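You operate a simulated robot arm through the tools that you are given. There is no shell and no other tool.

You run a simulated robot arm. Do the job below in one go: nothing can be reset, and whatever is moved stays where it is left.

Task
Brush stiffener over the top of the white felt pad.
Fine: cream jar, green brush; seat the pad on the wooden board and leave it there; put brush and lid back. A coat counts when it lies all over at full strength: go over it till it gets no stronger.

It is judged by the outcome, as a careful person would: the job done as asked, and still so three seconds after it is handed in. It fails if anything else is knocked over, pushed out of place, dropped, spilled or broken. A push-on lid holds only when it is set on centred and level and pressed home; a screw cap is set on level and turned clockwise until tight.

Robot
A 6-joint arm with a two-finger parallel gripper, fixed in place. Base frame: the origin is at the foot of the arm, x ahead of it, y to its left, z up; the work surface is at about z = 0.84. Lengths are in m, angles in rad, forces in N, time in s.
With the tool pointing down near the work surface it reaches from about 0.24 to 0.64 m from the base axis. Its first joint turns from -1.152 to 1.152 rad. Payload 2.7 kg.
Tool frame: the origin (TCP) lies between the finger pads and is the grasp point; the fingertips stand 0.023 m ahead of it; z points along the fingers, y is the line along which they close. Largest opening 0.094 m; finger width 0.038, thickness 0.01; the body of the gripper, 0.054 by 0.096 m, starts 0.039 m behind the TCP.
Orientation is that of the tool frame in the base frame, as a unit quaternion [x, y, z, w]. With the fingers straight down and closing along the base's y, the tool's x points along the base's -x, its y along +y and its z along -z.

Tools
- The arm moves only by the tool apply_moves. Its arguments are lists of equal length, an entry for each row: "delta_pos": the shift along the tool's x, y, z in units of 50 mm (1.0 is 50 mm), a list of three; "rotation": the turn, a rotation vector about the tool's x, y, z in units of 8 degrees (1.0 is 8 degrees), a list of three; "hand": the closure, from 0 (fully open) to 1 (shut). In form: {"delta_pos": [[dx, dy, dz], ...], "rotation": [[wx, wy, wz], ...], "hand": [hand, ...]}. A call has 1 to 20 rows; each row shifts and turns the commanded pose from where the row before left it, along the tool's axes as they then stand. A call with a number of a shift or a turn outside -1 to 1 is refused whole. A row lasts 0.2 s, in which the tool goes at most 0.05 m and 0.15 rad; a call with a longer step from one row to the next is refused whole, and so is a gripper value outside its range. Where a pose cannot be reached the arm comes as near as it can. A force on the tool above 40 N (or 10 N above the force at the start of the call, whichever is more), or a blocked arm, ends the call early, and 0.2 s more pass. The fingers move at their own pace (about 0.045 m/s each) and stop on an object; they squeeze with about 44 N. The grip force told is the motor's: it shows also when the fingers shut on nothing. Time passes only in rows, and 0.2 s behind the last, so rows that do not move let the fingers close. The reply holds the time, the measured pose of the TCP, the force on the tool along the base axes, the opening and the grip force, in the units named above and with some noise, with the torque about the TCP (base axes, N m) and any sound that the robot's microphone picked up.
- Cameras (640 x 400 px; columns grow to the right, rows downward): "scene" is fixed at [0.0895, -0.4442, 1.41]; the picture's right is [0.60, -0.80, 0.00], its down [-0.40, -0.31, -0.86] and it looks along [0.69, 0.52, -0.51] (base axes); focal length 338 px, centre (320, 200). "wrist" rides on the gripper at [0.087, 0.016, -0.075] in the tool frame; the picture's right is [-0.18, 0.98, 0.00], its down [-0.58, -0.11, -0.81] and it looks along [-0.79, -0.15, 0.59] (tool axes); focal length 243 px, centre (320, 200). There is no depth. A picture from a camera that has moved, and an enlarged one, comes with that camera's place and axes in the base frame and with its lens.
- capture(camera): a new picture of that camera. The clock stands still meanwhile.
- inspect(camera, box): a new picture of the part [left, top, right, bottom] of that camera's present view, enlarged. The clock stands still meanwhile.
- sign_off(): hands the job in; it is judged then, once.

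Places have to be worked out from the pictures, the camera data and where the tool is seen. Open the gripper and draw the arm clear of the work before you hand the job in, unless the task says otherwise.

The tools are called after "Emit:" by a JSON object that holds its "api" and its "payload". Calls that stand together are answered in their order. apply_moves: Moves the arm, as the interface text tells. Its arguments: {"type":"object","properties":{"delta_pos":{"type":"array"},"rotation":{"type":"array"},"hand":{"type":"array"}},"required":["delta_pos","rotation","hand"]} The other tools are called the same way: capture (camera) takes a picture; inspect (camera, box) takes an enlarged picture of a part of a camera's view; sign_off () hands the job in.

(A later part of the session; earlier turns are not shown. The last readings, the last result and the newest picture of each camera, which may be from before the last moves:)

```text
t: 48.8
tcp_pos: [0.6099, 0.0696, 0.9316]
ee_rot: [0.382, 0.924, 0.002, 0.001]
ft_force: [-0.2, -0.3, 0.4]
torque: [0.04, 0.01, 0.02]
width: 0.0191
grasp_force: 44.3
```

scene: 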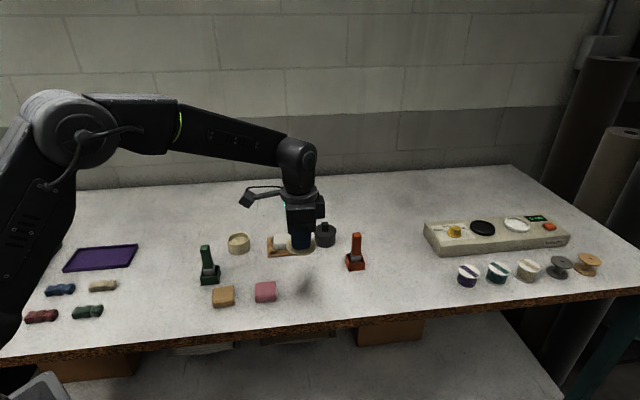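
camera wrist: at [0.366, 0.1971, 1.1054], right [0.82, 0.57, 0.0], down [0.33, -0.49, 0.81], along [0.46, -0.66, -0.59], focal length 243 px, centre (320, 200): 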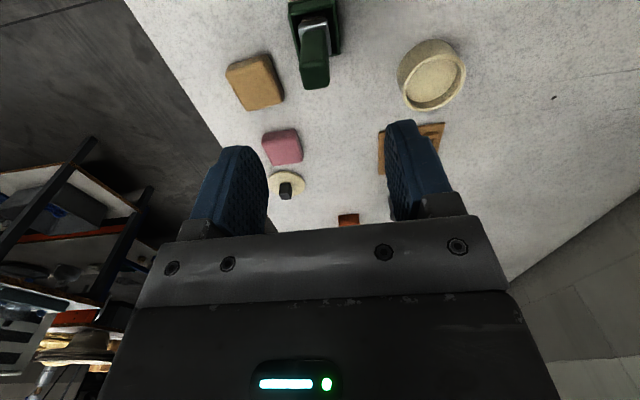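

Emit:
{"api": "apply_moves", "payload": {"delta_pos": [[0, 0, 0.02], [0, 0, 0.02], [0, 0, 0]], "rotation": [[0, 0, 0], [0, 0, 0], [0, 0, 0]], "hand": [1, 1, 1]}}

Emit:
{"api": "inspect", "payload": {"camera": "scene", "box": [255, 215, 315, 265]}}

```text
t: 49.6
tcp_pos: [0.6081, 0.0709, 0.9308]
ee_rot: [0.382, 0.924, 0.002, 0.002]
ft_force: [-0.8, 1.4, 5.1]
torque: [0.01, 0.05, -0.03]
width: 0.0192
grasp_force: 44.2
```

```text
8.00 times, centred on (285, 240) of scene
camera zoom: at [0.0894, -0.4442, 1.41], right [0.6, -0.8, 0.0], down [-0.4, -0.31, -0.86], along [0.69, 0.52, -0.51], focal length 2706 px, centre (600, -120)
```

zoom: 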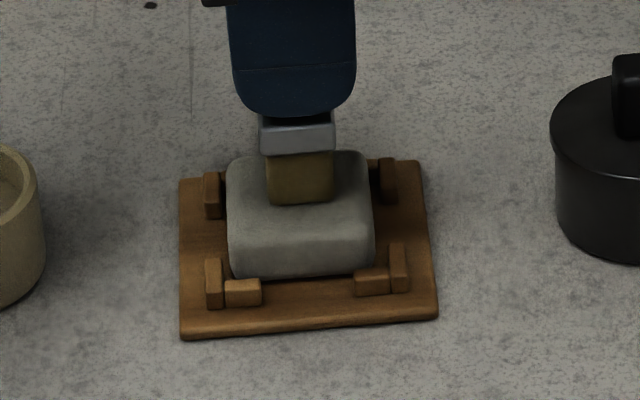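

The brush is in contact at 5 N. I'll make a first stroke across the centre, staying inside the pad, then lift a little to see how the coat shows.

Emit:
{"api": "apply_moves", "payload": {"delta_pos": [[0.09, 0, 0], [0.09, 0, 0], [0.09, 0, 0], [0.09, 0, 0], [-0.12, 0, 0], [-0.12, 0, 0], [-0.12, 0, 0], [-0.12, 0, 0], [-0.12, 0, 0], [-0.12, 0, 0], [0, 0, -0.2], [0, 0, -0.4], [0, 0, 0]], "rotation": [[0, 0, 0], [0, 0, 0], [0, 0, 0], [0, 0, 0], [0, 0, 0], [0, 0, 0], [0, 0, 0], [0, 0, 0], [0, 0, 0], [0, 0, 0], [0, 0, 0], [0, 0, 0], [0, 0, 0]], "hand": [1, 1, 1, 1, 1, 1, 1, 1, 1, 1, 1, 1, 1]}}

Emit:
{"api": "inspect", "payload": {"camera": "scene", "box": [260, 225, 308, 260]}}

Emit:
{"api": "inspect", "payload": {"camera": "wrist", "box": [240, 20, 400, 150]}}

```text
t: 52.4
tcp_pos: [0.6204, 0.0583, 0.9602]
ee_rot: [0.382, 0.924, 0.0, 0.0]
ft_force: [-0.2, 0.1, 0.4]
torque: [-0.01, 0.0, -0.01]
width: 0.0189
grasp_force: 44.0
```

```text
11.43 times, centred on (284, 242) of scene
camera zoom: at [0.0895, -0.4442, 1.41], right [0.6, -0.8, 0.0], down [-0.4, -0.31, -0.86], along [0.69, 0.52, -0.51], focal length 3866 px, centre (731, -286)
```

zoom: 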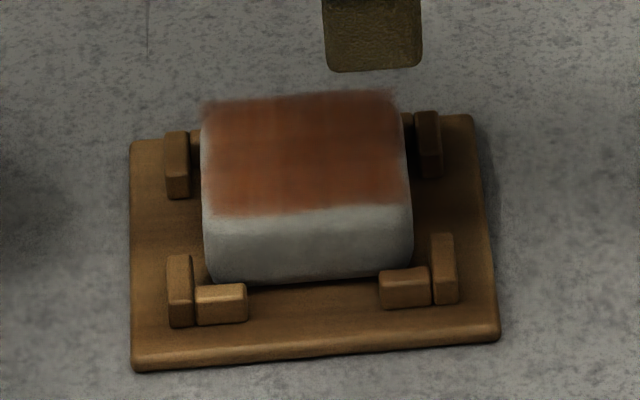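

```text
3.08 times, centred on (320, 85) of wrist
camera zoom: at [0.5691, 0.1308, 1.0364], right [0.82, 0.57, 0.0], down [0.33, -0.49, 0.81], along [0.46, -0.66, -0.59], focal length 746 px, centre (320, 554)
```

zoom: 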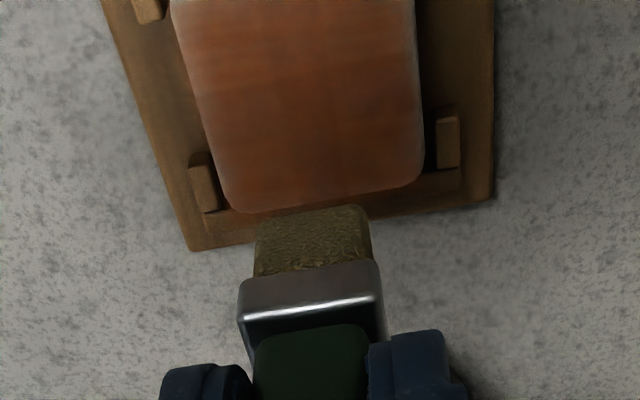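

The coat shows up reddish-brown and already covers much of the top, though unevenly. I'll lower again and work across in a raster with overlapping strokes.

Emit:
{"api": "apply_moves", "payload": {"delta_pos": [[0, 0, 0.4], [0, 0, 0.2], [0, -0.12, 0], [0, -0.12, 0], [0, -0.12, 0], [0.12, 0, 0], [0.12, 0, 0], [0.12, 0, 0], [0.12, 0, 0], [0.12, 0, 0], [0.12, 0, 0], [0, 0.18, 0], [-0.12, 0, 0], [-0.12, 0, 0], [-0.12, 0, 0], [-0.12, 0, 0], [-0.12, 0, 0], [-0.12, 0, 0], [0, 0.18, 0]], "rotation": [[0, 0, 0], [0, 0, 0], [0, 0, 0], [0, 0, 0], [0, 0, 0], [0, 0, 0], [0, 0, 0], [0, 0, 0], [0, 0, 0], [0, 0, 0], [0, 0, 0], [0, 0, 0], [0, 0, 0], [0, 0, 0], [0, 0, 0], [0, 0, 0], [0, 0, 0], [0, 0, 0], [0, 0, 0]], "hand": [1, 1, 1, 1, 1, 1, 1, 1, 1, 1, 1, 1, 1, 1, 1, 1, 1, 1, 1]}}

Emit:
{"api": "inspect", "payload": {"camera": "scene", "box": [260, 225, 308, 260]}}

```text
t: 56.4
tcp_pos: [0.6233, 0.0546, 0.9306]
ee_rot: [0.383, 0.924, 0.0, 0.002]
ft_force: [-3.2, -7.9, 16.5]
torque: [-0.5, 0.27, 0.04]
width: 0.0191
grasp_force: 44.3
```

```text
11.43 times, centred on (284, 242) of scene
camera zoom: at [0.0891, -0.4445, 1.41], right [0.6, -0.8, 0.0], down [-0.4, -0.31, -0.86], along [0.69, 0.52, -0.51], focal length 3866 px, centre (731, -286)
```

zoom: 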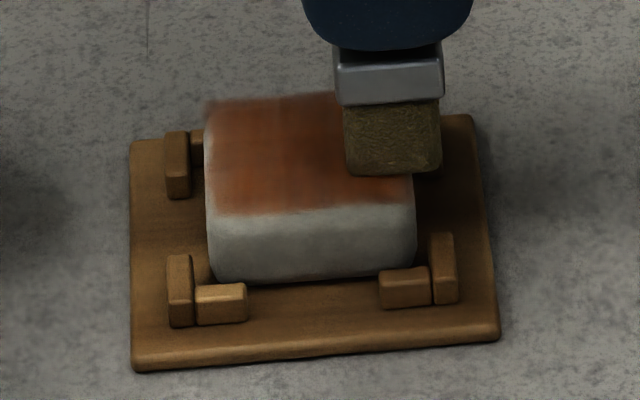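

The force has risen to 16 N, so I'll ease up and lift to compare the coat and the bristles with before.

Emit:
{"api": "apply_moves", "payload": {"delta_pos": [[0, 0, -0.2], [0, 0, -0.5], [0, 0, -0.5], [0, 0, 0]], "rotation": [[0, 0, 0], [0, 0, 0], [0, 0, 0], [0, 0, 0]], "hand": [1, 1, 1, 1]}}

Emit:
{"api": "inspect", "payload": {"camera": "scene", "box": [260, 225, 308, 260]}}

Emit:
{"api": "inspect", "payload": {"camera": "wrist", "box": [220, 0, 420, 200]}}

Emit:
{"api": "inspect", "payload": {"camera": "scene", "box": [250, 200, 330, 270]}}

```text
t: 57.4
tcp_pos: [0.6212, 0.0586, 0.9922]
ee_rot: [0.382, 0.924, 0.0, 0.001]
ft_force: [-0.2, 0.4, -0.2]
torque: [0.01, 0.0, 0.0]
width: 0.0193
grasp_force: 43.6
```

```text
11.43 times, centred on (284, 242) of scene
camera zoom: at [0.0895, -0.4442, 1.41], right [0.6, -0.8, 0.0], down [-0.4, -0.31, -0.86], along [0.69, 0.52, -0.51], focal length 3866 px, centre (731, -286)
```

zoom: 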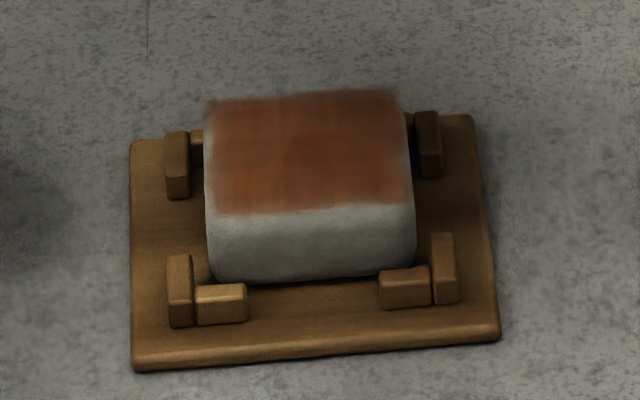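

```text
2.00 times, centred on (320, 100) of wrist
camera zoom: at [0.5694, 0.1323, 1.068], right [0.82, 0.57, 0.0], down [0.33, -0.49, 0.81], along [0.46, -0.66, -0.59], focal length 485 px, centre (320, 400)
```

zoom: 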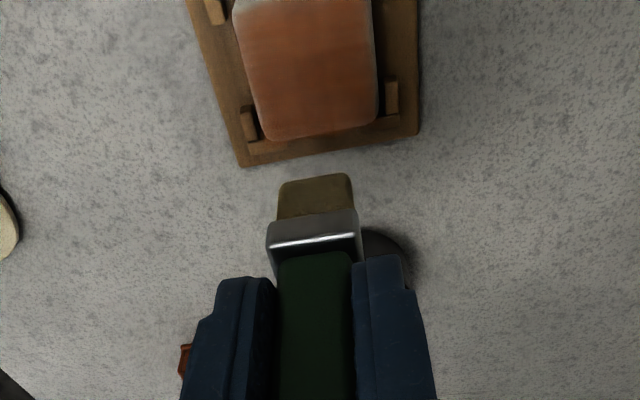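

```text
5.71 times, centred on (290, 235) of scene
camera zoom: at [0.0895, -0.4442, 1.41], right [0.6, -0.8, 0.0], down [-0.4, -0.31, -0.86], along [0.69, 0.52, -0.51], focal length 1933 px, centre (491, 0)
```

zoom: 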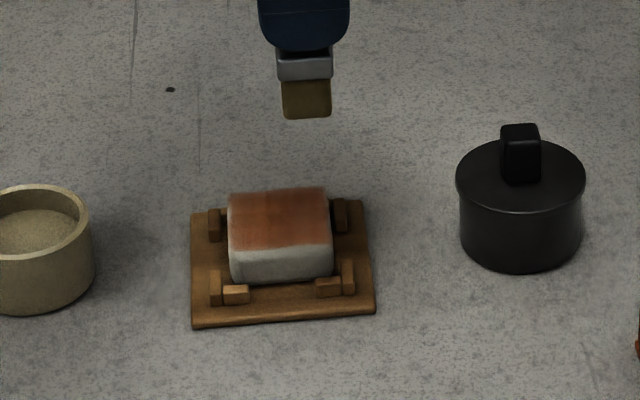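

The coat lies over the whole top, but the bristles look drier than right after the dip. I'll go back to the jar for a fresh load.

Emit:
{"api": "apply_moves", "payload": {"delta_pos": [[0.443, 0.018, 0], [0.443, 0.018, 0], [0.443, 0.018, 0], [0.443, 0.018, 0], [0.443, 0.018, 0], [0.443, 0.018, 0], [0, 0, 0]], "rotation": [[0, 0, 0], [0, 0, 0], [0, 0, 0], [0, 0, 0], [0, 0, 0], [0, 0, 0], [0, 0, 0]], "hand": [1, 1, 1, 1, 1, 1, 1]}}

Emit:
{"api": "inspect", "payload": {"camera": "wrist", "box": [220, 0, 420, 200]}}

Emit:
{"api": "inspect", "payload": {"camera": "scene", "box": [260, 225, 308, 260]}}

```text
t: 59.0
tcp_pos: [0.5318, 0.153, 0.9921]
ee_rot: [0.382, 0.924, 0.001, 0.0]
ft_force: [0.0, 0.6, -0.8]
torque: [0.01, 0.0, 0.02]
width: 0.0195
grasp_force: 43.9
```

```text
2.00 times, centred on (320, 100) of wrist
camera zoom: at [0.4802, 0.2279, 1.0665], right [0.82, 0.57, 0.0], down [0.33, -0.49, 0.81], along [0.46, -0.66, -0.59], focal length 485 px, centre (320, 400)
```

zoom: 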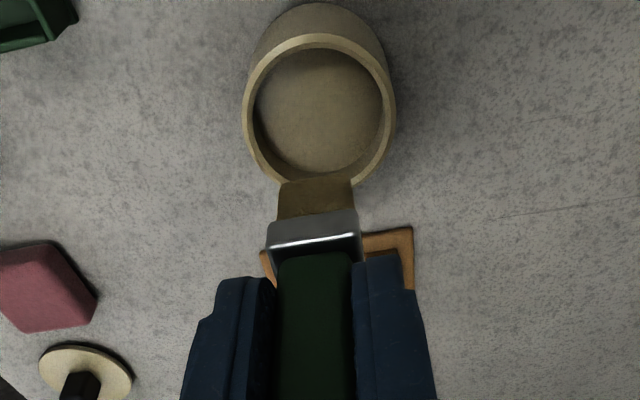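

```text
11.43 times, centred on (284, 242) of scene
camera zoom: at [0.0895, -0.4442, 1.41], right [0.6, -0.8, 0.0], down [-0.4, -0.31, -0.86], along [0.69, 0.52, -0.51], focal length 3866 px, centre (731, -286)
```

zoom: 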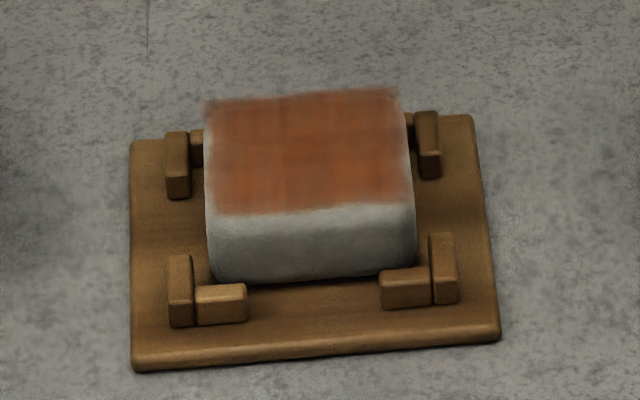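

In clear light the coat is strongest in the middle and weaker toward the edges. The brush is over the jar again, so I'll lower it gently for a fresh load.

Emit:
{"api": "apply_moves", "payload": {"delta_pos": [[0, 0, 0.3], [0, 0, 0.5], [0, 0, 0.35], [0, 0, 0.1], [0, 0, 0.03], [0, 0, 0]], "rotation": [[0, 0, 0], [0, 0, 0], [0, 0, 0], [0, 0, 0], [0, 0, 0], [0, 0, 0]], "hand": [1, 1, 1, 1, 1, 1]}}

Emit:
{"api": "inspect", "payload": {"camera": "wrist", "box": [250, 30, 390, 150]}}

```text
t: 60.4
tcp_pos: [0.5314, 0.156, 0.9277]
ee_rot: [0.382, 0.924, 0.002, 0.001]
ft_force: [0.2, 0.3, -0.3]
torque: [0.01, 0.04, 0.01]
width: 0.0193
grasp_force: 44.1
```

```text
3.33 times, centred on (320, 90) of wrist
camera zoom: at [0.4786, 0.2295, 1.0027], right [0.82, 0.57, 0.0], down [0.33, -0.49, 0.81], along [0.46, -0.66, -0.59], focal length 809 px, centre (320, 567)
```

zoom: 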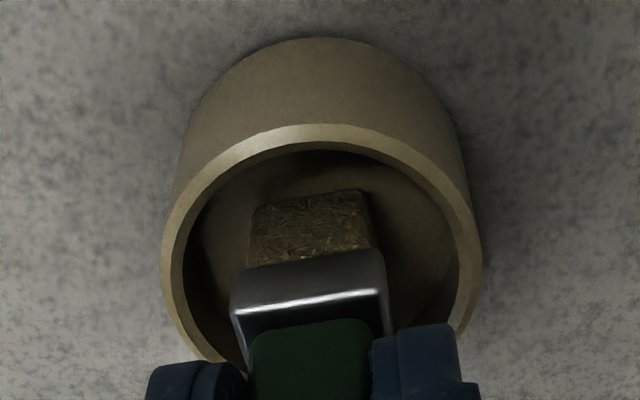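

Emit:
{"api": "apply_moves", "payload": {"delta_pos": [[0, 0, 0.02], [0, 0, 0.02], [0, 0, 0], [0, 0, 0], [0, 0, 0]], "rotation": [[0, 0, 0], [0, 0, 0], [0, 0, 0], [0, 0, 0], [0, 0, 0]], "hand": [1, 1, 1, 1, 1]}}

Emit:
{"api": "inspect", "payload": {"camera": "wrist", "box": [250, 30, 390, 150]}}

```text
t: 61.6
tcp_pos: [0.53, 0.1558, 0.9264]
ee_rot: [0.382, 0.924, 0.004, 0.002]
ft_force: [-3.5, 1.0, 19.2]
torque: [0.02, 0.29, -0.01]
width: 0.0192
grasp_force: 44.1
```

```text
3.33 times, centred on (320, 90) of wrist
camera zoom: at [0.4787, 0.2294, 1.0022], right [0.82, 0.57, 0.01], down [0.33, -0.49, 0.81], along [0.46, -0.66, -0.59], focal length 809 px, centre (320, 567)
```

zoom: 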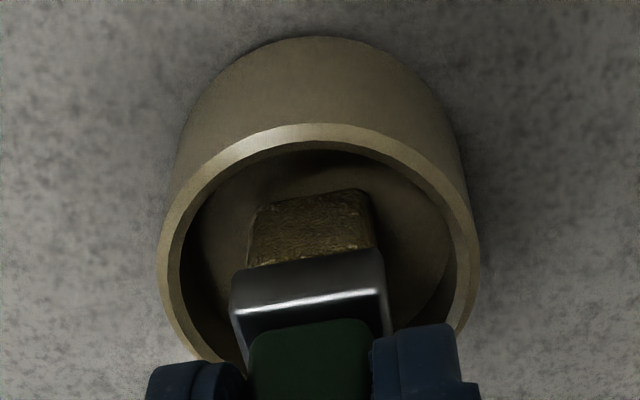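

The bristles are golden and loaded again. I'll lift out and go to the pad's near-front corner to start a full raster.

Emit:
{"api": "apply_moves", "payload": {"delta_pos": [[0, 0, -0.1], [0, 0, -0.1], [0, 0, -0.5], [0, 0, -0.6], [-0.3876, -0.0936, 0], [-0.3876, -0.0936, 0], [-0.3876, -0.0936, 0], [-0.3876, -0.0936, 0], [-0.3876, -0.0936, 0], [0, 0, 0.5], [0, 0, 0.4], [0, 0, 0.16], [0, 0, 0]], "rotation": [[0, 0, 0], [0, 0, 0], [0, 0, 0], [0, 0, 0], [0, 0, 0], [0, 0, 0], [0, 0, 0], [0, 0, 0], [0, 0, 0], [0, 0, 0], [0, 0, 0], [0, 0, 0], [0, 0, 0]], "hand": [1, 1, 1, 1, 1, 1, 1, 1, 1, 1, 1, 1, 1]}}

Emit:
{"api": "inspect", "payload": {"camera": "scene", "box": [255, 215, 315, 265]}}

Emit:
{"api": "inspect", "payload": {"camera": "wrist", "box": [220, 0, 420, 200]}}

```text
t: 64.4
tcp_pos: [0.5828, 0.072, 0.9346]
ee_rot: [0.381, 0.924, 0.002, 0.0]
ft_force: [0.0, 0.2, 0.3]
torque: [-0.02, -0.02, 0.01]
width: 0.0193
grasp_force: 43.5
```

```text
8.00 times, centred on (285, 240) of scene
camera zoom: at [0.0895, -0.4442, 1.41], right [0.6, -0.8, 0.0], down [-0.4, -0.31, -0.86], along [0.69, 0.52, -0.51], focal length 2706 px, centre (600, -120)
```

zoom: 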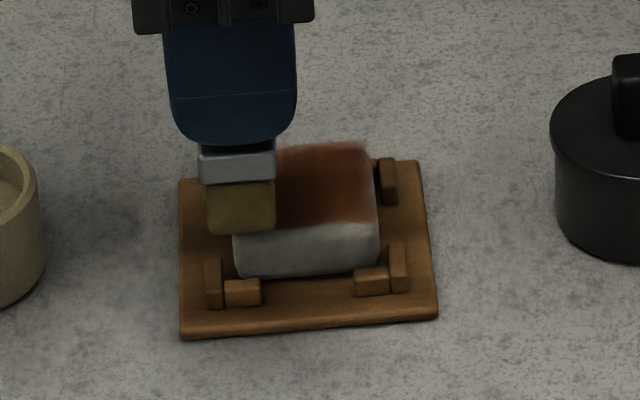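

```text
2.00 times, centred on (320, 100) of wrist
camera zoom: at [0.5309, 0.1447, 1.0109], right [0.82, 0.57, 0.0], down [0.33, -0.49, 0.81], along [0.46, -0.66, -0.59], focal length 485 px, centre (320, 400)
```

zoom: 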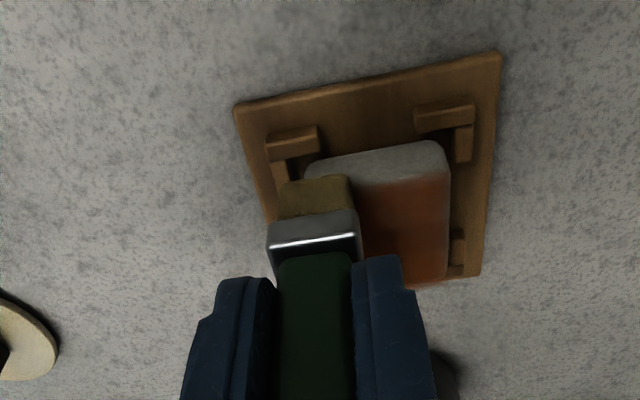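

The brush is at the corner, about 4 mm above the surface. I'll lower to light contact and run the first two lines.

Emit:
{"api": "apply_moves", "payload": {"delta_pos": [[0, 0, 0.04], [0, 0, 0.04], [-0.12, 0, 0], [-0.12, 0, 0], [-0.12, 0, 0], [-0.12, 0, 0], [-0.12, 0, 0], [-0.12, 0, 0], [0, 0.18, 0], [0.12, 0, 0], [0.12, 0, 0], [0.12, 0, 0], [0.12, 0, 0], [0.12, 0, 0], [0.12, 0, 0], [0, 0.18, 0]], "rotation": [[0, 0, 0], [0, 0, 0], [0, 0, 0], [0, 0, 0], [0, 0, 0], [0, 0, 0], [0, 0, 0], [0, 0, 0], [0, 0, 0], [0, 0, 0], [0, 0, 0], [0, 0, 0], [0, 0, 0], [0, 0, 0], [0, 0, 0], [0, 0, 0]], "hand": [1, 1, 1, 1, 1, 1, 1, 1, 1, 1, 1, 1, 1, 1, 1, 1]}}

Emit:
{"api": "inspect", "payload": {"camera": "scene", "box": [260, 225, 308, 260]}}

```text
t: 67.8
tcp_pos: [0.5966, 0.0828, 0.9329]
ee_rot: [0.381, 0.924, 0.002, 0.001]
ft_force: [0.2, -0.2, -0.3]
torque: [-0.01, 0.03, 0.02]
width: 0.0195
grasp_force: 44.6
```

```text
11.43 times, centred on (284, 242) of scene
camera zoom: at [0.0895, -0.4442, 1.41], right [0.6, -0.8, 0.0], down [-0.4, -0.31, -0.86], along [0.69, 0.52, -0.51], focal length 3866 px, centre (731, -286)
```

zoom: 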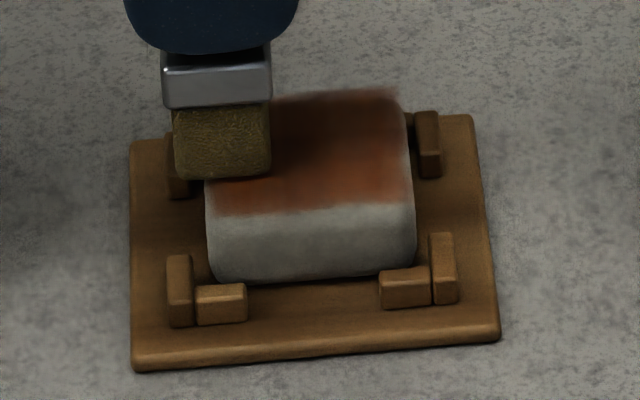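

The force is near zero here, so the bristles are hovering about 2 mm too high. I'll lower 1 mm at a time until I have light contact.

Emit:
{"api": "apply_moves", "payload": {"delta_pos": [[0, 0, 0.03], [0, 0, 0.02], [0, 0, 0]], "rotation": [[0, 0, 0], [0, 0, 0], [0, 0, 0]], "hand": [1, 1, 1]}}

```text
t: 68.6
tcp_pos: [0.5957, 0.0833, 0.9315]
ee_rot: [0.382, 0.924, 0.002, 0.001]
ft_force: [1.2, 0.9, 4.5]
torque: [0.05, -0.05, 0.0]
width: 0.0194
grasp_force: 43.6
```

I have light contact of 4.5 N. I'll brush the back half in overlapping lines.

Emit:
{"api": "apply_moves", "payload": {"delta_pos": [[-0.12, 0, 0], [-0.12, 0, 0], [-0.12, 0, 0], [-0.12, 0, 0], [-0.12, 0, 0], [-0.12, 0, 0], [0, 0.18, 0], [0.12, 0, 0], [0.12, 0, 0], [0.12, 0, 0], [0.12, 0, 0], [0.12, 0, 0], [0.12, 0, 0], [0, 0.18, 0], [-0.12, 0, 0], [-0.12, 0, 0], [-0.12, 0, 0], [-0.12, 0, 0], [-0.12, 0, 0], [-0.12, 0, 0]], "rotation": [[0, 0, 0], [0, 0, 0], [0, 0, 0], [0, 0, 0], [0, 0, 0], [0, 0, 0], [0, 0, 0], [0, 0, 0], [0, 0, 0], [0, 0, 0], [0, 0, 0], [0, 0, 0], [0, 0, 0], [0, 0, 0], [0, 0, 0], [0, 0, 0], [0, 0, 0], [0, 0, 0], [0, 0, 0], [0, 0, 0]], "hand": [1, 1, 1, 1, 1, 1, 1, 1, 1, 1, 1, 1, 1, 1, 1, 1, 1, 1, 1, 1]}}

Emit:
{"api": "inspect", "payload": {"camera": "scene", "box": [260, 225, 308, 260]}}

Emit:
{"api": "inspect", "payload": {"camera": "wrist", "box": [220, 0, 420, 200]}}

```text
t: 72.8
tcp_pos: [0.6343, 0.0703, 0.9312]
ee_rot: [0.381, 0.924, 0.002, 0.001]
ft_force: [-1.1, 1.3, 4.8]
torque: [0.08, 0.09, 0.02]
width: 0.0194
grasp_force: 43.6
```

```text
11.43 times, centred on (284, 242) of scene
camera zoom: at [0.0894, -0.4441, 1.41], right [0.6, -0.8, 0.0], down [-0.4, -0.31, -0.86], along [0.69, 0.52, -0.51], focal length 3866 px, centre (731, -286)
```

zoom: 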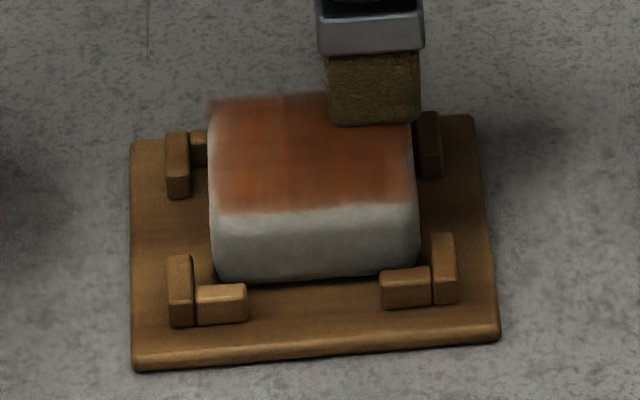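

```text
2.00 times, centred on (320, 100) of wrist
camera zoom: at [0.5819, 0.144, 1.0072], right [0.82, 0.57, 0.0], down [0.33, -0.49, 0.81], along [0.46, -0.66, -0.59], focal length 485 px, centre (320, 400)
```

zoom: 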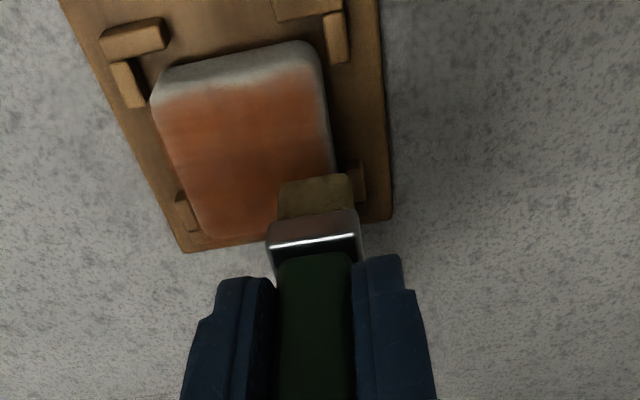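

The far-side lines are done with light contact. Now I'll brush the front lines again, properly in contact this time.

Emit:
{"api": "apply_moves", "payload": {"delta_pos": [[0, -0.18, 0], [0, -0.18, 0], [0, -0.18, 0], [0, -0.18, 0], [0.12, 0, 0], [0.12, 0, 0], [0.12, 0, 0], [0.12, 0, 0], [0.12, 0, 0], [0.12, 0, 0], [0, 0.18, 0], [-0.12, 0, 0], [-0.12, 0, 0], [-0.12, 0, 0], [-0.12, 0, 0], [-0.12, 0, 0], [-0.12, 0, 0]], "rotation": [[0, 0, 0], [0, 0, 0], [0, 0, 0], [0, 0, 0], [0, 0, 0], [0, 0, 0], [0, 0, 0], [0, 0, 0], [0, 0, 0], [0, 0, 0], [0, 0, 0], [0, 0, 0], [0, 0, 0], [0, 0, 0], [0, 0, 0], [0, 0, 0], [0, 0, 0]], "hand": [1, 1, 1, 1, 1, 1, 1, 1, 1, 1, 1, 1, 1, 1, 1, 1, 1]}}

Emit:
{"api": "inspect", "payload": {"camera": "scene", "box": [260, 225, 308, 260]}}

```text
t: 76.4
tcp_pos: [0.6143, 0.0529, 0.9307]
ee_rot: [0.382, 0.924, 0.002, 0.001]
ft_force: [-2.6, 3.0, 8.2]
torque: [0.2, 0.14, 0.02]
width: 0.0194
grasp_force: 44.2
```

```text
11.43 times, centred on (284, 242) of scene
camera zoom: at [0.0893, -0.4441, 1.4101], right [0.6, -0.8, 0.0], down [-0.4, -0.31, -0.86], along [0.69, 0.52, -0.51], focal length 3866 px, centre (731, -286)
```

zoom: 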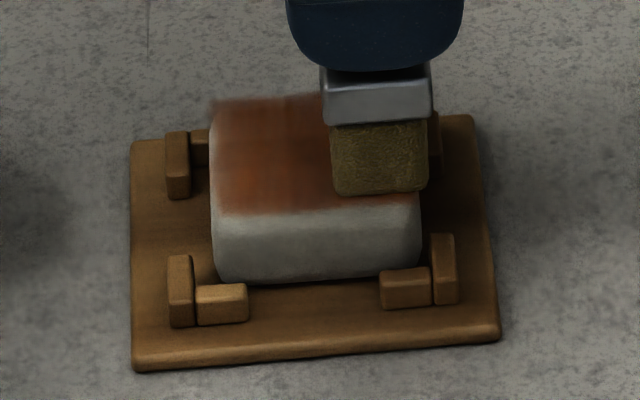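

I'll lift and draw back to view the pad in clear light from both cameras.

Emit:
{"api": "apply_moves", "payload": {"delta_pos": [[0, 0, -0.2], [0, 0, -0.5], [0, 0, -0.5], [0.6, 0.09, -0.3], [0.6, 0.09, 0], [0.5, 0, 0], [0, 0, 0]], "rotation": [[0, 0, 0], [0, 0, 0], [0, 0, 0], [0, 0, 0], [0, 0, 0], [0, 0, 0], [0, 0, 0]], "hand": [1, 1, 1, 1, 1, 1, 1]}}

Emit:
{"api": "inspect", "payload": {"camera": "scene", "box": [260, 225, 308, 260]}}

Emit:
{"api": "inspect", "payload": {"camera": "wrist", "box": [250, 20, 410, 150]}}

```text
t: 78.0
tcp_pos: [0.5633, 0.1187, 1.0052]
ee_rot: [0.381, 0.925, 0.001, 0.0]
ft_force: [-0.2, -0.4, -0.8]
torque: [-0.01, -0.02, 0.0]
width: 0.0191
grasp_force: 43.7
```

```text
11.43 times, centred on (284, 242) of scene
camera zoom: at [0.0895, -0.4442, 1.41], right [0.6, -0.8, 0.0], down [-0.4, -0.31, -0.86], along [0.69, 0.52, -0.51], focal length 3866 px, centre (731, -286)
```

zoom: 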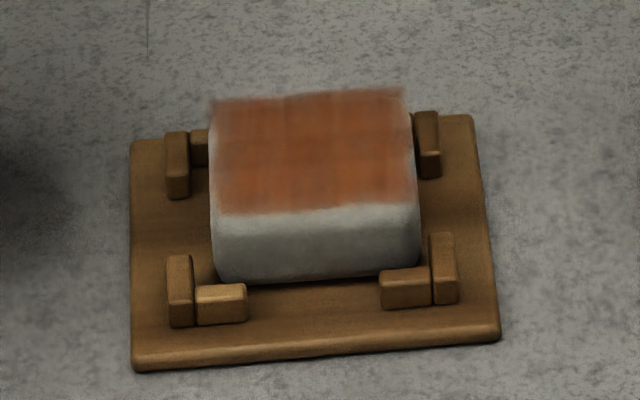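

```text
3.08 times, centred on (330, 85) of wrist
camera zoom: at [0.5106, 0.1918, 1.0811], right [0.82, 0.57, 0.0], down [0.33, -0.49, 0.81], along [0.46, -0.66, -0.59], focal length 746 px, centre (289, 554)
```

zoom: 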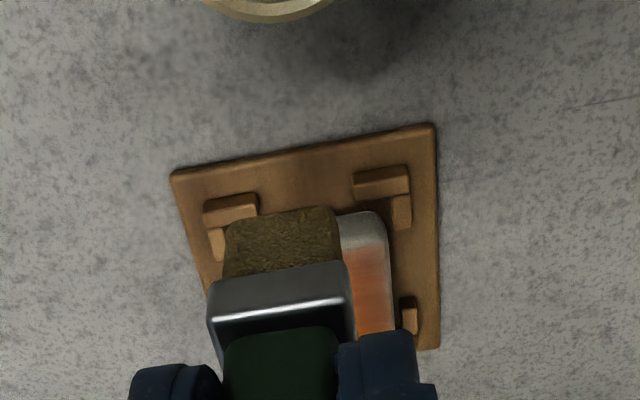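

The top is covered but still faintly patchy. I'll take a tighter look at it as a reference before the next passes.

Emit:
{"api": "inspect", "payload": {"camera": "scene", "box": [272, 229, 300, 247]}}

```text
16.00 times, centred on (286, 238) of scene
camera zoom: at [0.0895, -0.4442, 1.41], right [0.6, -0.8, 0.0], down [-0.4, -0.31, -0.86], along [0.69, 0.52, -0.51], focal length 5412 px, centre (864, -408)
```

zoom: 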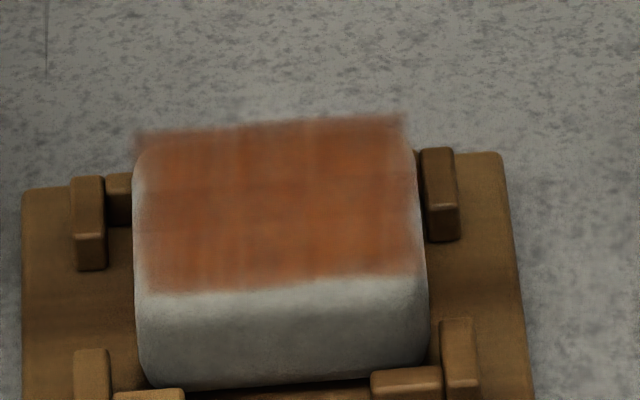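

The coat appears as a sheet over the whole top, slightly weaker along the edges. I'll run another complete raster, shifted a little to match the pad's present position.

Emit:
{"api": "apply_moves", "payload": {"delta_pos": [[-0.5, -0.18, 0], [-0.48, -0.18, 0], [0, 0, 0.6], [0, 0, 0.6], [0, 0, 0.27], [0, 0, 0], [-0.13, 0, 0], [-0.13, 0, 0], [-0.13, 0, 0], [-0.13, 0, 0], [-0.13, 0, 0], [-0.13, 0, 0], [0, 0.18, 0], [0.13, 0, 0], [0.13, 0, 0], [0.13, 0, 0], [0.13, 0, 0], [0.13, 0, 0], [0.13, 0, 0], [0, 0.18, 0]], "rotation": [[0, 0, 0], [0, 0, 0], [0, 0, 0], [0, 0, 0], [0, 0, 0], [0, 0, 0], [0, 0, 0], [0, 0, 0], [0, 0, 0], [0, 0, 0], [0, 0, 0], [0, 0, 0], [0, 0, 0], [0, 0, 0], [0, 0, 0], [0, 0, 0], [0, 0, 0], [0, 0, 0], [0, 0, 0], [0, 0, 0]], "hand": [1, 1, 1, 1, 1, 1, 1, 1, 1, 1, 1, 1, 1, 1, 1, 1, 1, 1, 1, 1]}}

```text
t: 82.2
tcp_pos: [0.5967, 0.0841, 0.9332]
ee_rot: [0.382, 0.924, 0.002, 0.001]
ft_force: [-0.7, -0.6, -0.4]
torque: [-0.02, 0.03, 0.01]
width: 0.0191
grasp_force: 44.6
```

The force is zero again because I stopped 1.5 mm short. I'll lower to contact and check the force.

Emit:
{"api": "apply_moves", "payload": {"delta_pos": [[0, 0, 0.02], [0, 0, 0.02], [0, 0, 0]], "rotation": [[0, 0, 0], [0, 0, 0], [0, 0, 0]], "hand": [1, 1, 1]}}

```text
t: 83.0
tcp_pos: [0.5955, 0.0841, 0.9323]
ee_rot: [0.382, 0.924, 0.002, 0.002]
ft_force: [-1.1, -2.5, 8.2]
torque: [-0.19, 0.02, -0.01]
width: 0.0193
grasp_force: 43.8
```

Contact is 8 N. I'll run the full raster again from the front edge in this call and finish the rest in the next.

Emit:
{"api": "apply_moves", "payload": {"delta_pos": [[0, -0.18, 0], [0, -0.18, 0], [-0.13, 0, 0], [-0.13, 0, 0], [-0.13, 0, 0], [-0.13, 0, 0], [-0.13, 0, 0], [-0.13, 0, 0], [0, 0.18, 0], [0.13, 0, 0], [0.13, 0, 0], [0.13, 0, 0], [0.13, 0, 0], [0.13, 0, 0], [0.13, 0, 0], [0, 0.18, 0]], "rotation": [[0, 0, 0], [0, 0, 0], [0, 0, 0], [0, 0, 0], [0, 0, 0], [0, 0, 0], [0, 0, 0], [0, 0, 0], [0, 0, 0], [0, 0, 0], [0, 0, 0], [0, 0, 0], [0, 0, 0], [0, 0, 0], [0, 0, 0], [0, 0, 0]], "hand": [1, 1, 1, 1, 1, 1, 1, 1, 1, 1, 1, 1, 1, 1, 1, 1]}}

Emit:
{"api": "inspect", "payload": {"camera": "scene", "box": [260, 225, 308, 260]}}

```text
t: 86.4
tcp_pos: [0.5942, 0.0822, 0.9316]
ee_rot: [0.381, 0.924, 0.0, -0.001]
ft_force: [-6.7, -5.0, 17.0]
torque: [-0.42, 0.33, -0.04]
width: 0.0192
grasp_force: 44.3
```

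```text
11.43 times, centred on (284, 242) of scene
camera zoom: at [0.089, -0.4444, 1.41], right [0.6, -0.8, 0.0], down [-0.4, -0.31, -0.86], along [0.69, 0.52, -0.51], focal length 3866 px, centre (731, -286)
```

zoom: 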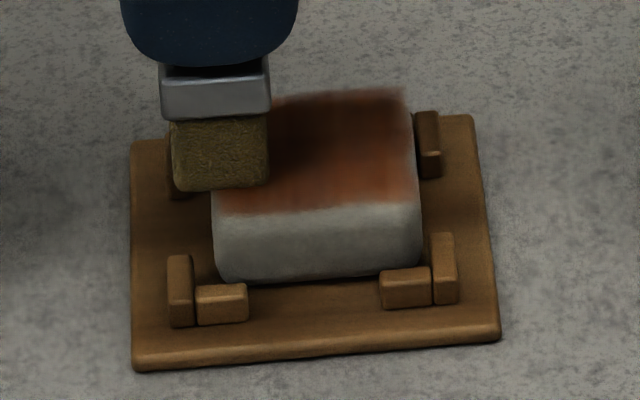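

The drag force is a bit high, so I'll raise slightly and carry on with the rest of the raster.

Emit:
{"api": "apply_moves", "payload": {"delta_pos": [[-0.13, 0, -0.015], [-0.13, 0, 0], [-0.13, 0, 0], [-0.13, 0, 0], [-0.13, 0, 0], [-0.13, 0, 0], [0, 0.18, 0], [0.13, 0, 0], [0.13, 0, 0], [0.13, 0, 0], [0.13, 0, 0], [0.13, 0, 0], [0.13, 0, 0], [0, 0.18, 0], [-0.13, 0, 0], [-0.13, 0, 0], [-0.13, 0, 0], [-0.13, 0, 0], [-0.13, 0, 0], [-0.13, 0, 0]], "rotation": [[0, 0, 0], [0, 0, 0], [0, 0, 0], [0, 0, 0], [0, 0, 0], [0, 0, 0], [0, 0, 0], [0, 0, 0], [0, 0, 0], [0, 0, 0], [0, 0, 0], [0, 0, 0], [0, 0, 0], [0, 0, 0], [0, 0, 0], [0, 0, 0], [0, 0, 0], [0, 0, 0], [0, 0, 0], [0, 0, 0]], "hand": [1, 1, 1, 1, 1, 1, 1, 1, 1, 1, 1, 1, 1, 1, 1, 1, 1, 1, 1, 1]}}

Emit:
{"api": "inspect", "payload": {"camera": "scene", "box": [260, 225, 308, 260]}}

```text
t: 90.6
tcp_pos: [0.6358, 0.0702, 0.9309]
ee_rot: [0.382, 0.924, 0.001, 0.001]
ft_force: [-1.6, 2.4, 5.4]
torque: [0.11, 0.1, 0.02]
width: 0.0196
grasp_force: 43.6
```

```text
11.43 times, centred on (284, 242) of scene
camera zoom: at [0.0894, -0.4441, 1.4101], right [0.6, -0.8, 0.0], down [-0.4, -0.31, -0.86], along [0.69, 0.52, -0.51], focal length 3866 px, centre (731, -286)
```

zoom: 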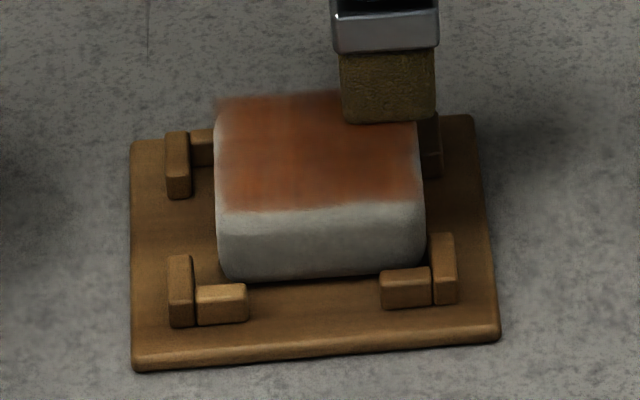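

I'll lift and draw aside again to compare the coat strength against the reference picture.

Emit:
{"api": "apply_moves", "payload": {"delta_pos": [[0, 0, -0.2], [0, 0, -0.5], [0, 0, -0.5], [0.6, -0.18, -0.3], [0.6, -0.18, 0], [0.6, 0, 0], [0, 0, 0]], "rotation": [[0, 0, 0], [0, 0, 0], [0, 0, 0], [0, 0, 0], [0, 0, 0], [0, 0, 0], [0, 0, 0]], "hand": [1, 1, 1, 1, 1, 1, 1]}}

Emit:
{"api": "inspect", "payload": {"camera": "scene", "box": [272, 229, 300, 247]}}

Emit:
{"api": "inspect", "payload": {"camera": "scene", "box": [250, 200, 330, 270]}}

```text
t: 92.2
tcp_pos: [0.5554, 0.1185, 0.9979]
ee_rot: [0.382, 0.924, 0.001, 0.001]
ft_force: [-0.7, 0.2, -0.9]
torque: [0.0, 0.04, 0.02]
width: 0.0191
grasp_force: 44.5
out of reach, approached as far as the arm can: row 3
```

```text
16.00 times, centred on (286, 238) of scene
camera zoom: at [0.0895, -0.4442, 1.41], right [0.6, -0.8, 0.0], down [-0.4, -0.31, -0.86], along [0.69, 0.52, -0.51], focal length 5412 px, centre (864, -408)
```

zoom: 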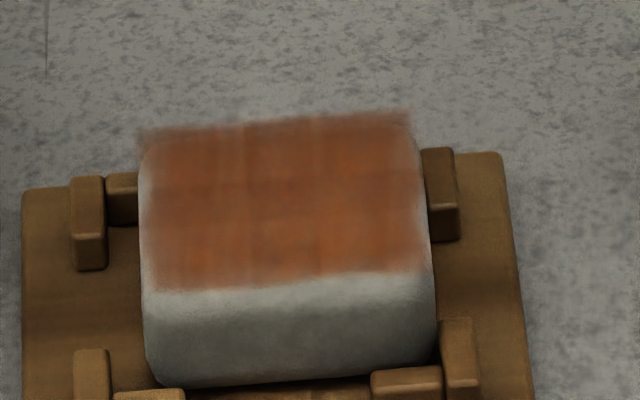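

```text
5.71 times, centred on (290, 235) of scene
camera zoom: at [0.0895, -0.4442, 1.41], right [0.6, -0.8, 0.0], down [-0.4, -0.31, -0.86], along [0.69, 0.52, -0.51], focal length 1933 px, centre (491, 0)
```

zoom: 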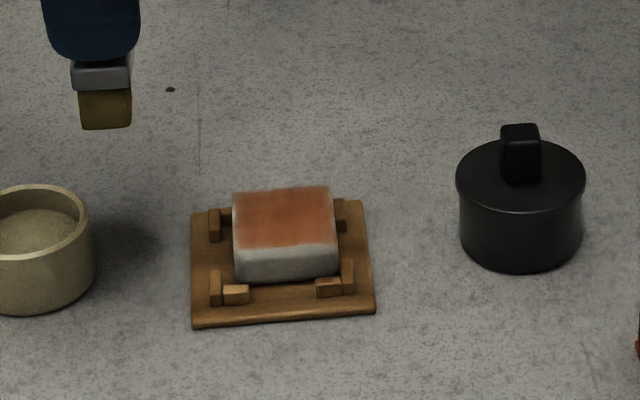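

There isn't a clear change and slight patchiness remains, so I'll take another load from the jar and do more passes.

Emit:
{"api": "apply_moves", "payload": {"delta_pos": [[0.445, 0.07, 0], [0.445, 0.07, 0], [0, 0, 0]], "rotation": [[0, 0, 0], [0, 0, 0], [0, 0, 0]], "hand": [1, 1, 1]}}

Emit:
{"api": "inspect", "payload": {"camera": "wrist", "box": [220, 0, 420, 200]}}

Emit:
{"api": "inspect", "payload": {"camera": "scene", "box": [272, 229, 300, 247]}}

```text
t: 93.0
tcp_pos: [0.5262, 0.1525, 0.9965]
ee_rot: [0.382, 0.924, 0.002, 0.001]
ft_force: [-0.8, 0.0, -0.7]
torque: [0.0, -0.01, 0.01]
width: 0.0194
grasp_force: 43.9
```

```text
2.00 times, centred on (320, 100) of wrist
camera zoom: at [0.4749, 0.2265, 1.0722], right [0.82, 0.57, 0.0], down [0.33, -0.49, 0.81], along [0.46, -0.66, -0.59], focal length 485 px, centre (320, 400)
```

zoom: 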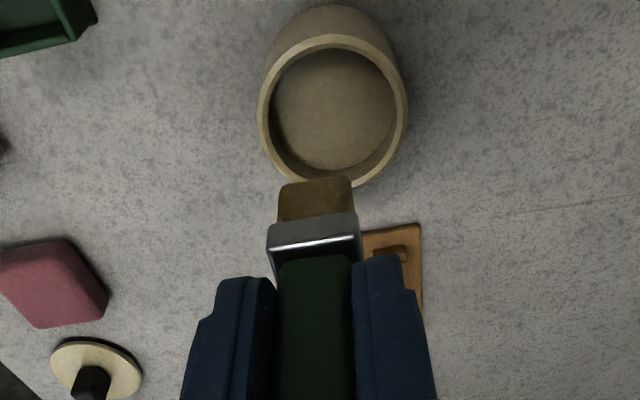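

```text
16.00 times, centred on (286, 238) of scene
camera zoom: at [0.0895, -0.4442, 1.41], right [0.6, -0.8, 0.0], down [-0.4, -0.31, -0.86], along [0.69, 0.52, -0.51], focal length 5412 px, centre (864, -408)
```

zoom: 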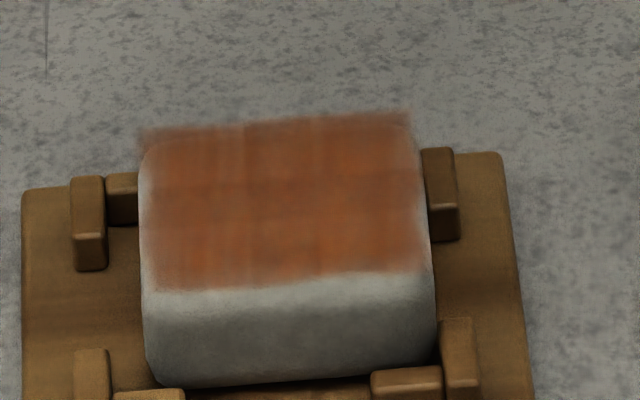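

The jar is about 5 mm off along the tool y axis, so I'll correct that and dip again.

Emit:
{"api": "apply_moves", "payload": {"delta_pos": [[-0.03, 0.11, 0], [0, 0, 0.4], [0, 0, 0.5], [0, 0, 0.35], [0, 0, 0.1], [0, 0, 0]], "rotation": [[0, 0, 0], [0, 0, 0], [0, 0, 0], [0, 0, 0], [0, 0, 0], [0, 0, 0]], "hand": [1, 1, 1, 1, 1, 1]}}

Emit:
{"api": "inspect", "payload": {"camera": "wrist", "box": [250, 30, 390, 150]}}

```text
t: 94.4
tcp_pos: [0.5325, 0.1552, 0.9301]
ee_rot: [0.382, 0.924, 0.002, 0.0]
ft_force: [0.2, 0.0, -0.4]
torque: [0.02, 0.0, -0.02]
width: 0.0193
grasp_force: 44.1
```

```text
3.33 times, centred on (320, 90) of wrist
camera zoom: at [0.4809, 0.2283, 1.0052], right [0.82, 0.57, 0.0], down [0.33, -0.49, 0.81], along [0.46, -0.66, -0.59], focal length 809 px, centre (320, 567)
```

zoom: 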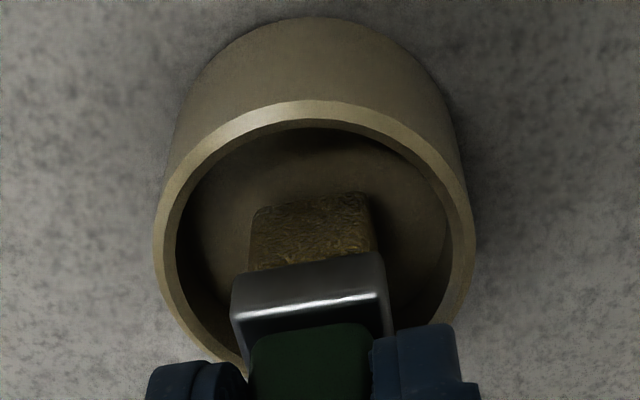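

Emit:
{"api": "apply_moves", "payload": {"delta_pos": [[0, 0, 0.04], [0, 0, 0.03], [0, 0, 0.02], [0, 0, 0], [0, 0, 0], [0, 0, 0]], "rotation": [[0, 0, 0], [0, 0, 0], [0, 0, 0], [0, 0, 0], [0, 0, 0], [0, 0, 0]], "hand": [1, 1, 1, 1, 1, 1]}}

Emit:
{"api": "inspect", "payload": {"camera": "wrist", "box": [250, 30, 390, 150]}}

```text
t: 95.8
tcp_pos: [0.5327, 0.1571, 0.9252]
ee_rot: [0.382, 0.924, 0.002, 0.002]
ft_force: [1.4, 0.2, 11.2]
torque: [-0.05, -0.06, 0.02]
width: 0.0193
grasp_force: 44.1
```

```text
3.33 times, centred on (320, 90) of wrist
camera zoom: at [0.4806, 0.2299, 1.0018], right [0.82, 0.57, 0.01], down [0.33, -0.49, 0.81], along [0.46, -0.66, -0.59], focal length 809 px, centre (320, 567)
```

zoom: 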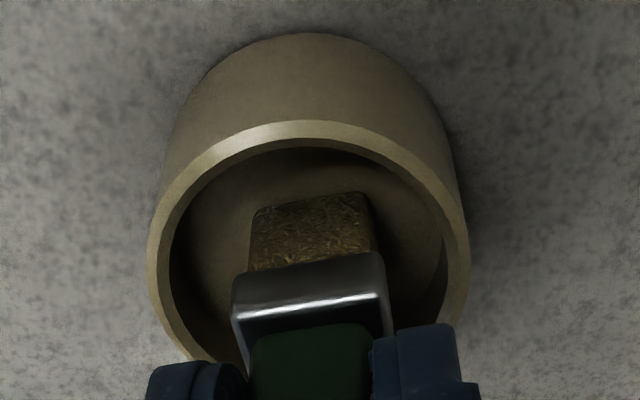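

The brush is loaded with 11 N of contact. I'll lift out and return to the pad's front corner for another full raster.

Emit:
{"api": "apply_moves", "payload": {"delta_pos": [[0, 0, -0.1], [0, 0, -0.1], [0, 0, -0.5], [0, 0, -0.6], [-0.394, -0.094, 0], [-0.394, -0.094, 0], [-0.394, -0.094, 0], [-0.394, -0.094, 0], [-0.394, -0.094, 0], [0, 0, 0.5], [0, 0, 0.4], [0, 0, 0.18], [0, 0, 0.04], [0, 0, 0]], "rotation": [[0, 0, 0], [0, 0, 0], [0, 0, 0], [0, 0, 0], [0, 0, 0], [0, 0, 0], [0, 0, 0], [0, 0, 0], [0, 0, 0], [0, 0, 0], [0, 0, 0], [0, 0, 0], [0, 0, 0], [0, 0, 0]], "hand": [1, 1, 1, 1, 1, 1, 1, 1, 1, 1, 1, 1, 1, 1]}}

Emit:
{"api": "inspect", "payload": {"camera": "scene", "box": [260, 225, 308, 260]}}

```text
t: 98.8
tcp_pos: [0.5839, 0.0728, 0.934]
ee_rot: [0.382, 0.924, 0.002, 0.001]
ft_force: [-0.7, 0.1, -0.1]
torque: [0.01, -0.02, 0.01]
width: 0.019
grasp_force: 43.8
```

```text
11.43 times, centred on (284, 242) of scene
camera zoom: at [0.0895, -0.4442, 1.41], right [0.6, -0.8, 0.0], down [-0.4, -0.31, -0.86], along [0.69, 0.52, -0.51], focal length 3866 px, centre (731, -286)
```

zoom: 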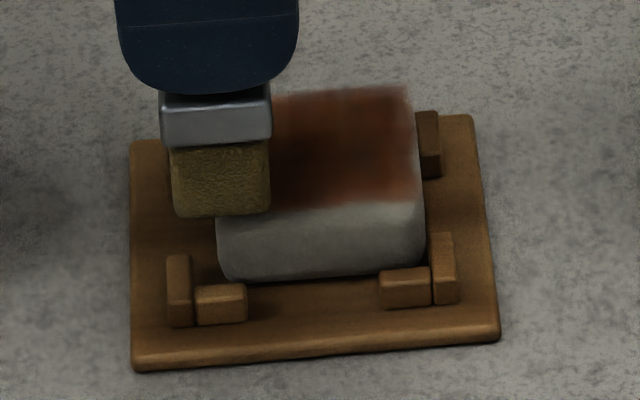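

I'm just above the corner and will lower into light contact.

Emit:
{"api": "apply_moves", "payload": {"delta_pos": [[-0.04, 0, 0.03], [0, 0, 0.03], [0, 0, 0]], "rotation": [[0, 0, 0], [0, 0, 0], [0, 0, 0]], "hand": [1, 1, 1]}}

```text
t: 99.6
tcp_pos: [0.5849, 0.071, 0.9315]
ee_rot: [0.382, 0.924, 0.001, 0.001]
ft_force: [0.2, 1.4, 2.3]
torque: [0.05, -0.02, 0.01]
width: 0.0192
grasp_force: 44.0
```

Contact is light at 2.3 N. I'll press half a millimetre more and run the raster.

Emit:
{"api": "apply_moves", "payload": {"delta_pos": [[0, 0, 0.012], [-0.12, 0, 0], [-0.12, 0, 0], [-0.12, 0, 0], [-0.12, 0, 0], [-0.12, 0, 0], [-0.12, 0, 0], [0, 0.18, 0], [0.12, 0, 0], [0.12, 0, 0], [0.12, 0, 0], [0.12, 0, 0], [0.12, 0, 0], [0.12, 0, 0], [0, 0.18, 0]], "rotation": [[0, 0, 0], [0, 0, 0], [0, 0, 0], [0, 0, 0], [0, 0, 0], [0, 0, 0], [0, 0, 0], [0, 0, 0], [0, 0, 0], [0, 0, 0], [0, 0, 0], [0, 0, 0], [0, 0, 0], [0, 0, 0], [0, 0, 0]], "hand": [1, 1, 1, 1, 1, 1, 1, 1, 1, 1, 1, 1, 1, 1, 1]}}

Emit:
{"api": "inspect", "payload": {"camera": "scene", "box": [260, 225, 308, 260]}}

```text
t: 102.8
tcp_pos: [0.5977, 0.0826, 0.9321]
ee_rot: [0.382, 0.924, 0.002, 0.0]
ft_force: [-5.2, -3.2, 13.6]
torque: [-0.35, 0.3, -0.05]
width: 0.0193
grasp_force: 44.4
```

```text
11.43 times, centred on (284, 242) of scene
camera zoom: at [0.0891, -0.4443, 1.41], right [0.6, -0.8, 0.0], down [-0.4, -0.31, -0.86], along [0.69, 0.52, -0.51], focal length 3866 px, centre (731, -286)
```

zoom: 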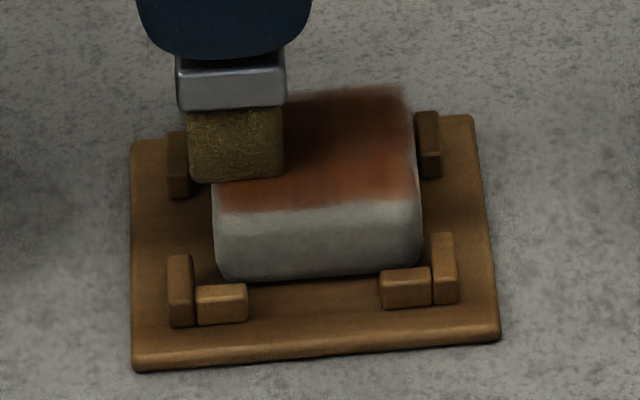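

I'll continue with the back half of the raster.

Emit:
{"api": "apply_moves", "payload": {"delta_pos": [[-0.12, 0, -0.01], [-0.12, 0, 0], [-0.12, 0, 0], [-0.12, 0, 0], [-0.12, 0, 0], [-0.12, 0, 0], [0, 0.18, 0], [0.12, 0, 0], [0.12, 0, 0], [0.12, 0, 0], [0.12, 0, 0], [0.12, 0, 0], [0.12, 0, 0], [0, 0.18, 0], [-0.12, 0, 0], [-0.12, 0, 0], [-0.12, 0, 0], [-0.12, 0, 0], [-0.12, 0, 0], [-0.12, 0, 0]], "rotation": [[0, 0, 0], [0, 0, 0], [0, 0, 0], [0, 0, 0], [0, 0, 0], [0, 0, 0], [0, 0, 0], [0, 0, 0], [0, 0, 0], [0, 0, 0], [0, 0, 0], [0, 0, 0], [0, 0, 0], [0, 0, 0], [0, 0, 0], [0, 0, 0], [0, 0, 0], [0, 0, 0], [0, 0, 0], [0, 0, 0]], "hand": [1, 1, 1, 1, 1, 1, 1, 1, 1, 1, 1, 1, 1, 1, 1, 1, 1, 1, 1, 1]}}

Emit:
{"api": "inspect", "payload": {"camera": "scene", "box": [260, 225, 308, 260]}}

```text
t: 107.0
tcp_pos: [0.6377, 0.0703, 0.9315]
ee_rot: [0.382, 0.924, 0.002, 0.0]
ft_force: [-3.3, 4.1, 10.5]
torque: [0.25, 0.24, 0.0]
width: 0.0192
grasp_force: 44.0
```

```text
11.43 times, centred on (284, 242) of scene
camera zoom: at [0.0892, -0.4441, 1.4101], right [0.6, -0.8, 0.0], down [-0.4, -0.31, -0.86], along [0.69, 0.52, -0.51], focal length 3866 px, centre (731, -286)
```

zoom: 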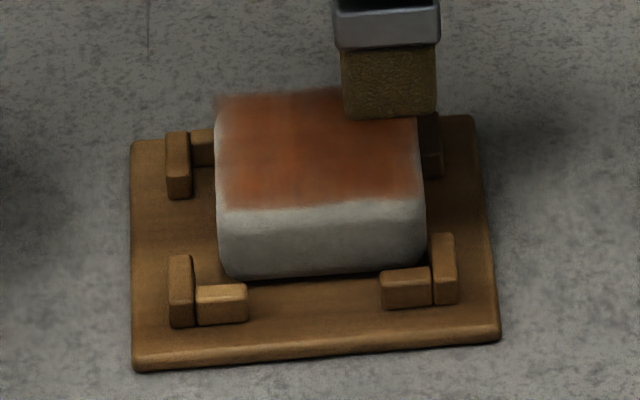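

Now I'll add cross strokes in the other direction so the edges are covered evenly.

Emit:
{"api": "apply_moves", "payload": {"delta_pos": [[0, -0.12, 0], [0, -0.12, 0], [0, -0.12, 0], [0, -0.12, 0], [0, -0.12, 0], [0, -0.12, 0], [0.18, 0, 0], [0, 0.12, 0], [0, 0.12, 0], [0, 0.12, 0], [0, 0.12, 0], [0, 0.12, 0], [0, 0.12, 0], [0.18, 0, 0], [0, -0.12, 0], [0, -0.12, 0], [0, -0.12, 0], [0, -0.12, 0], [0, -0.12, 0], [0, -0.12, 0]], "rotation": [[0, 0, 0], [0, 0, 0], [0, 0, 0], [0, 0, 0], [0, 0, 0], [0, 0, 0], [0, 0, 0], [0, 0, 0], [0, 0, 0], [0, 0, 0], [0, 0, 0], [0, 0, 0], [0, 0, 0], [0, 0, 0], [0, 0, 0], [0, 0, 0], [0, 0, 0], [0, 0, 0], [0, 0, 0], [0, 0, 0]], "hand": [1, 1, 1, 1, 1, 1, 1, 1, 1, 1, 1, 1, 1, 1, 1, 1, 1, 1, 1, 1]}}

Emit:
{"api": "inspect", "payload": {"camera": "scene", "box": [260, 225, 308, 260]}}

```text
t: 111.2
tcp_pos: [0.5991, 0.0577, 0.9311]
ee_rot: [0.382, 0.924, 0.001, 0.001]
ft_force: [3.1, 2.1, 7.7]
torque: [0.19, -0.16, 0.0]
width: 0.0192
grasp_force: 44.0
```

```text
11.43 times, centred on (284, 242) of scene
camera zoom: at [0.0894, -0.4441, 1.4101], right [0.6, -0.8, 0.0], down [-0.4, -0.31, -0.86], along [0.69, 0.52, -0.51], focal length 3866 px, centre (731, -286)
```

zoom: 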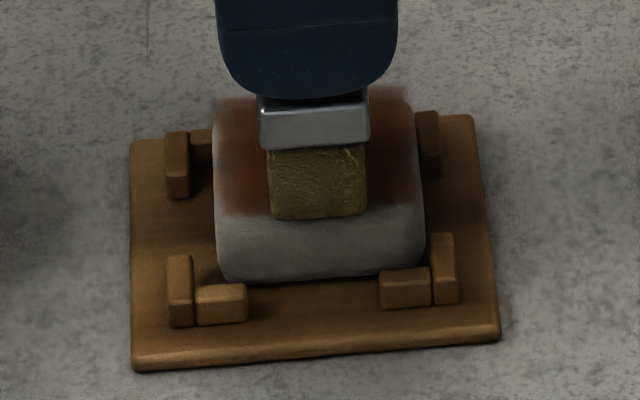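

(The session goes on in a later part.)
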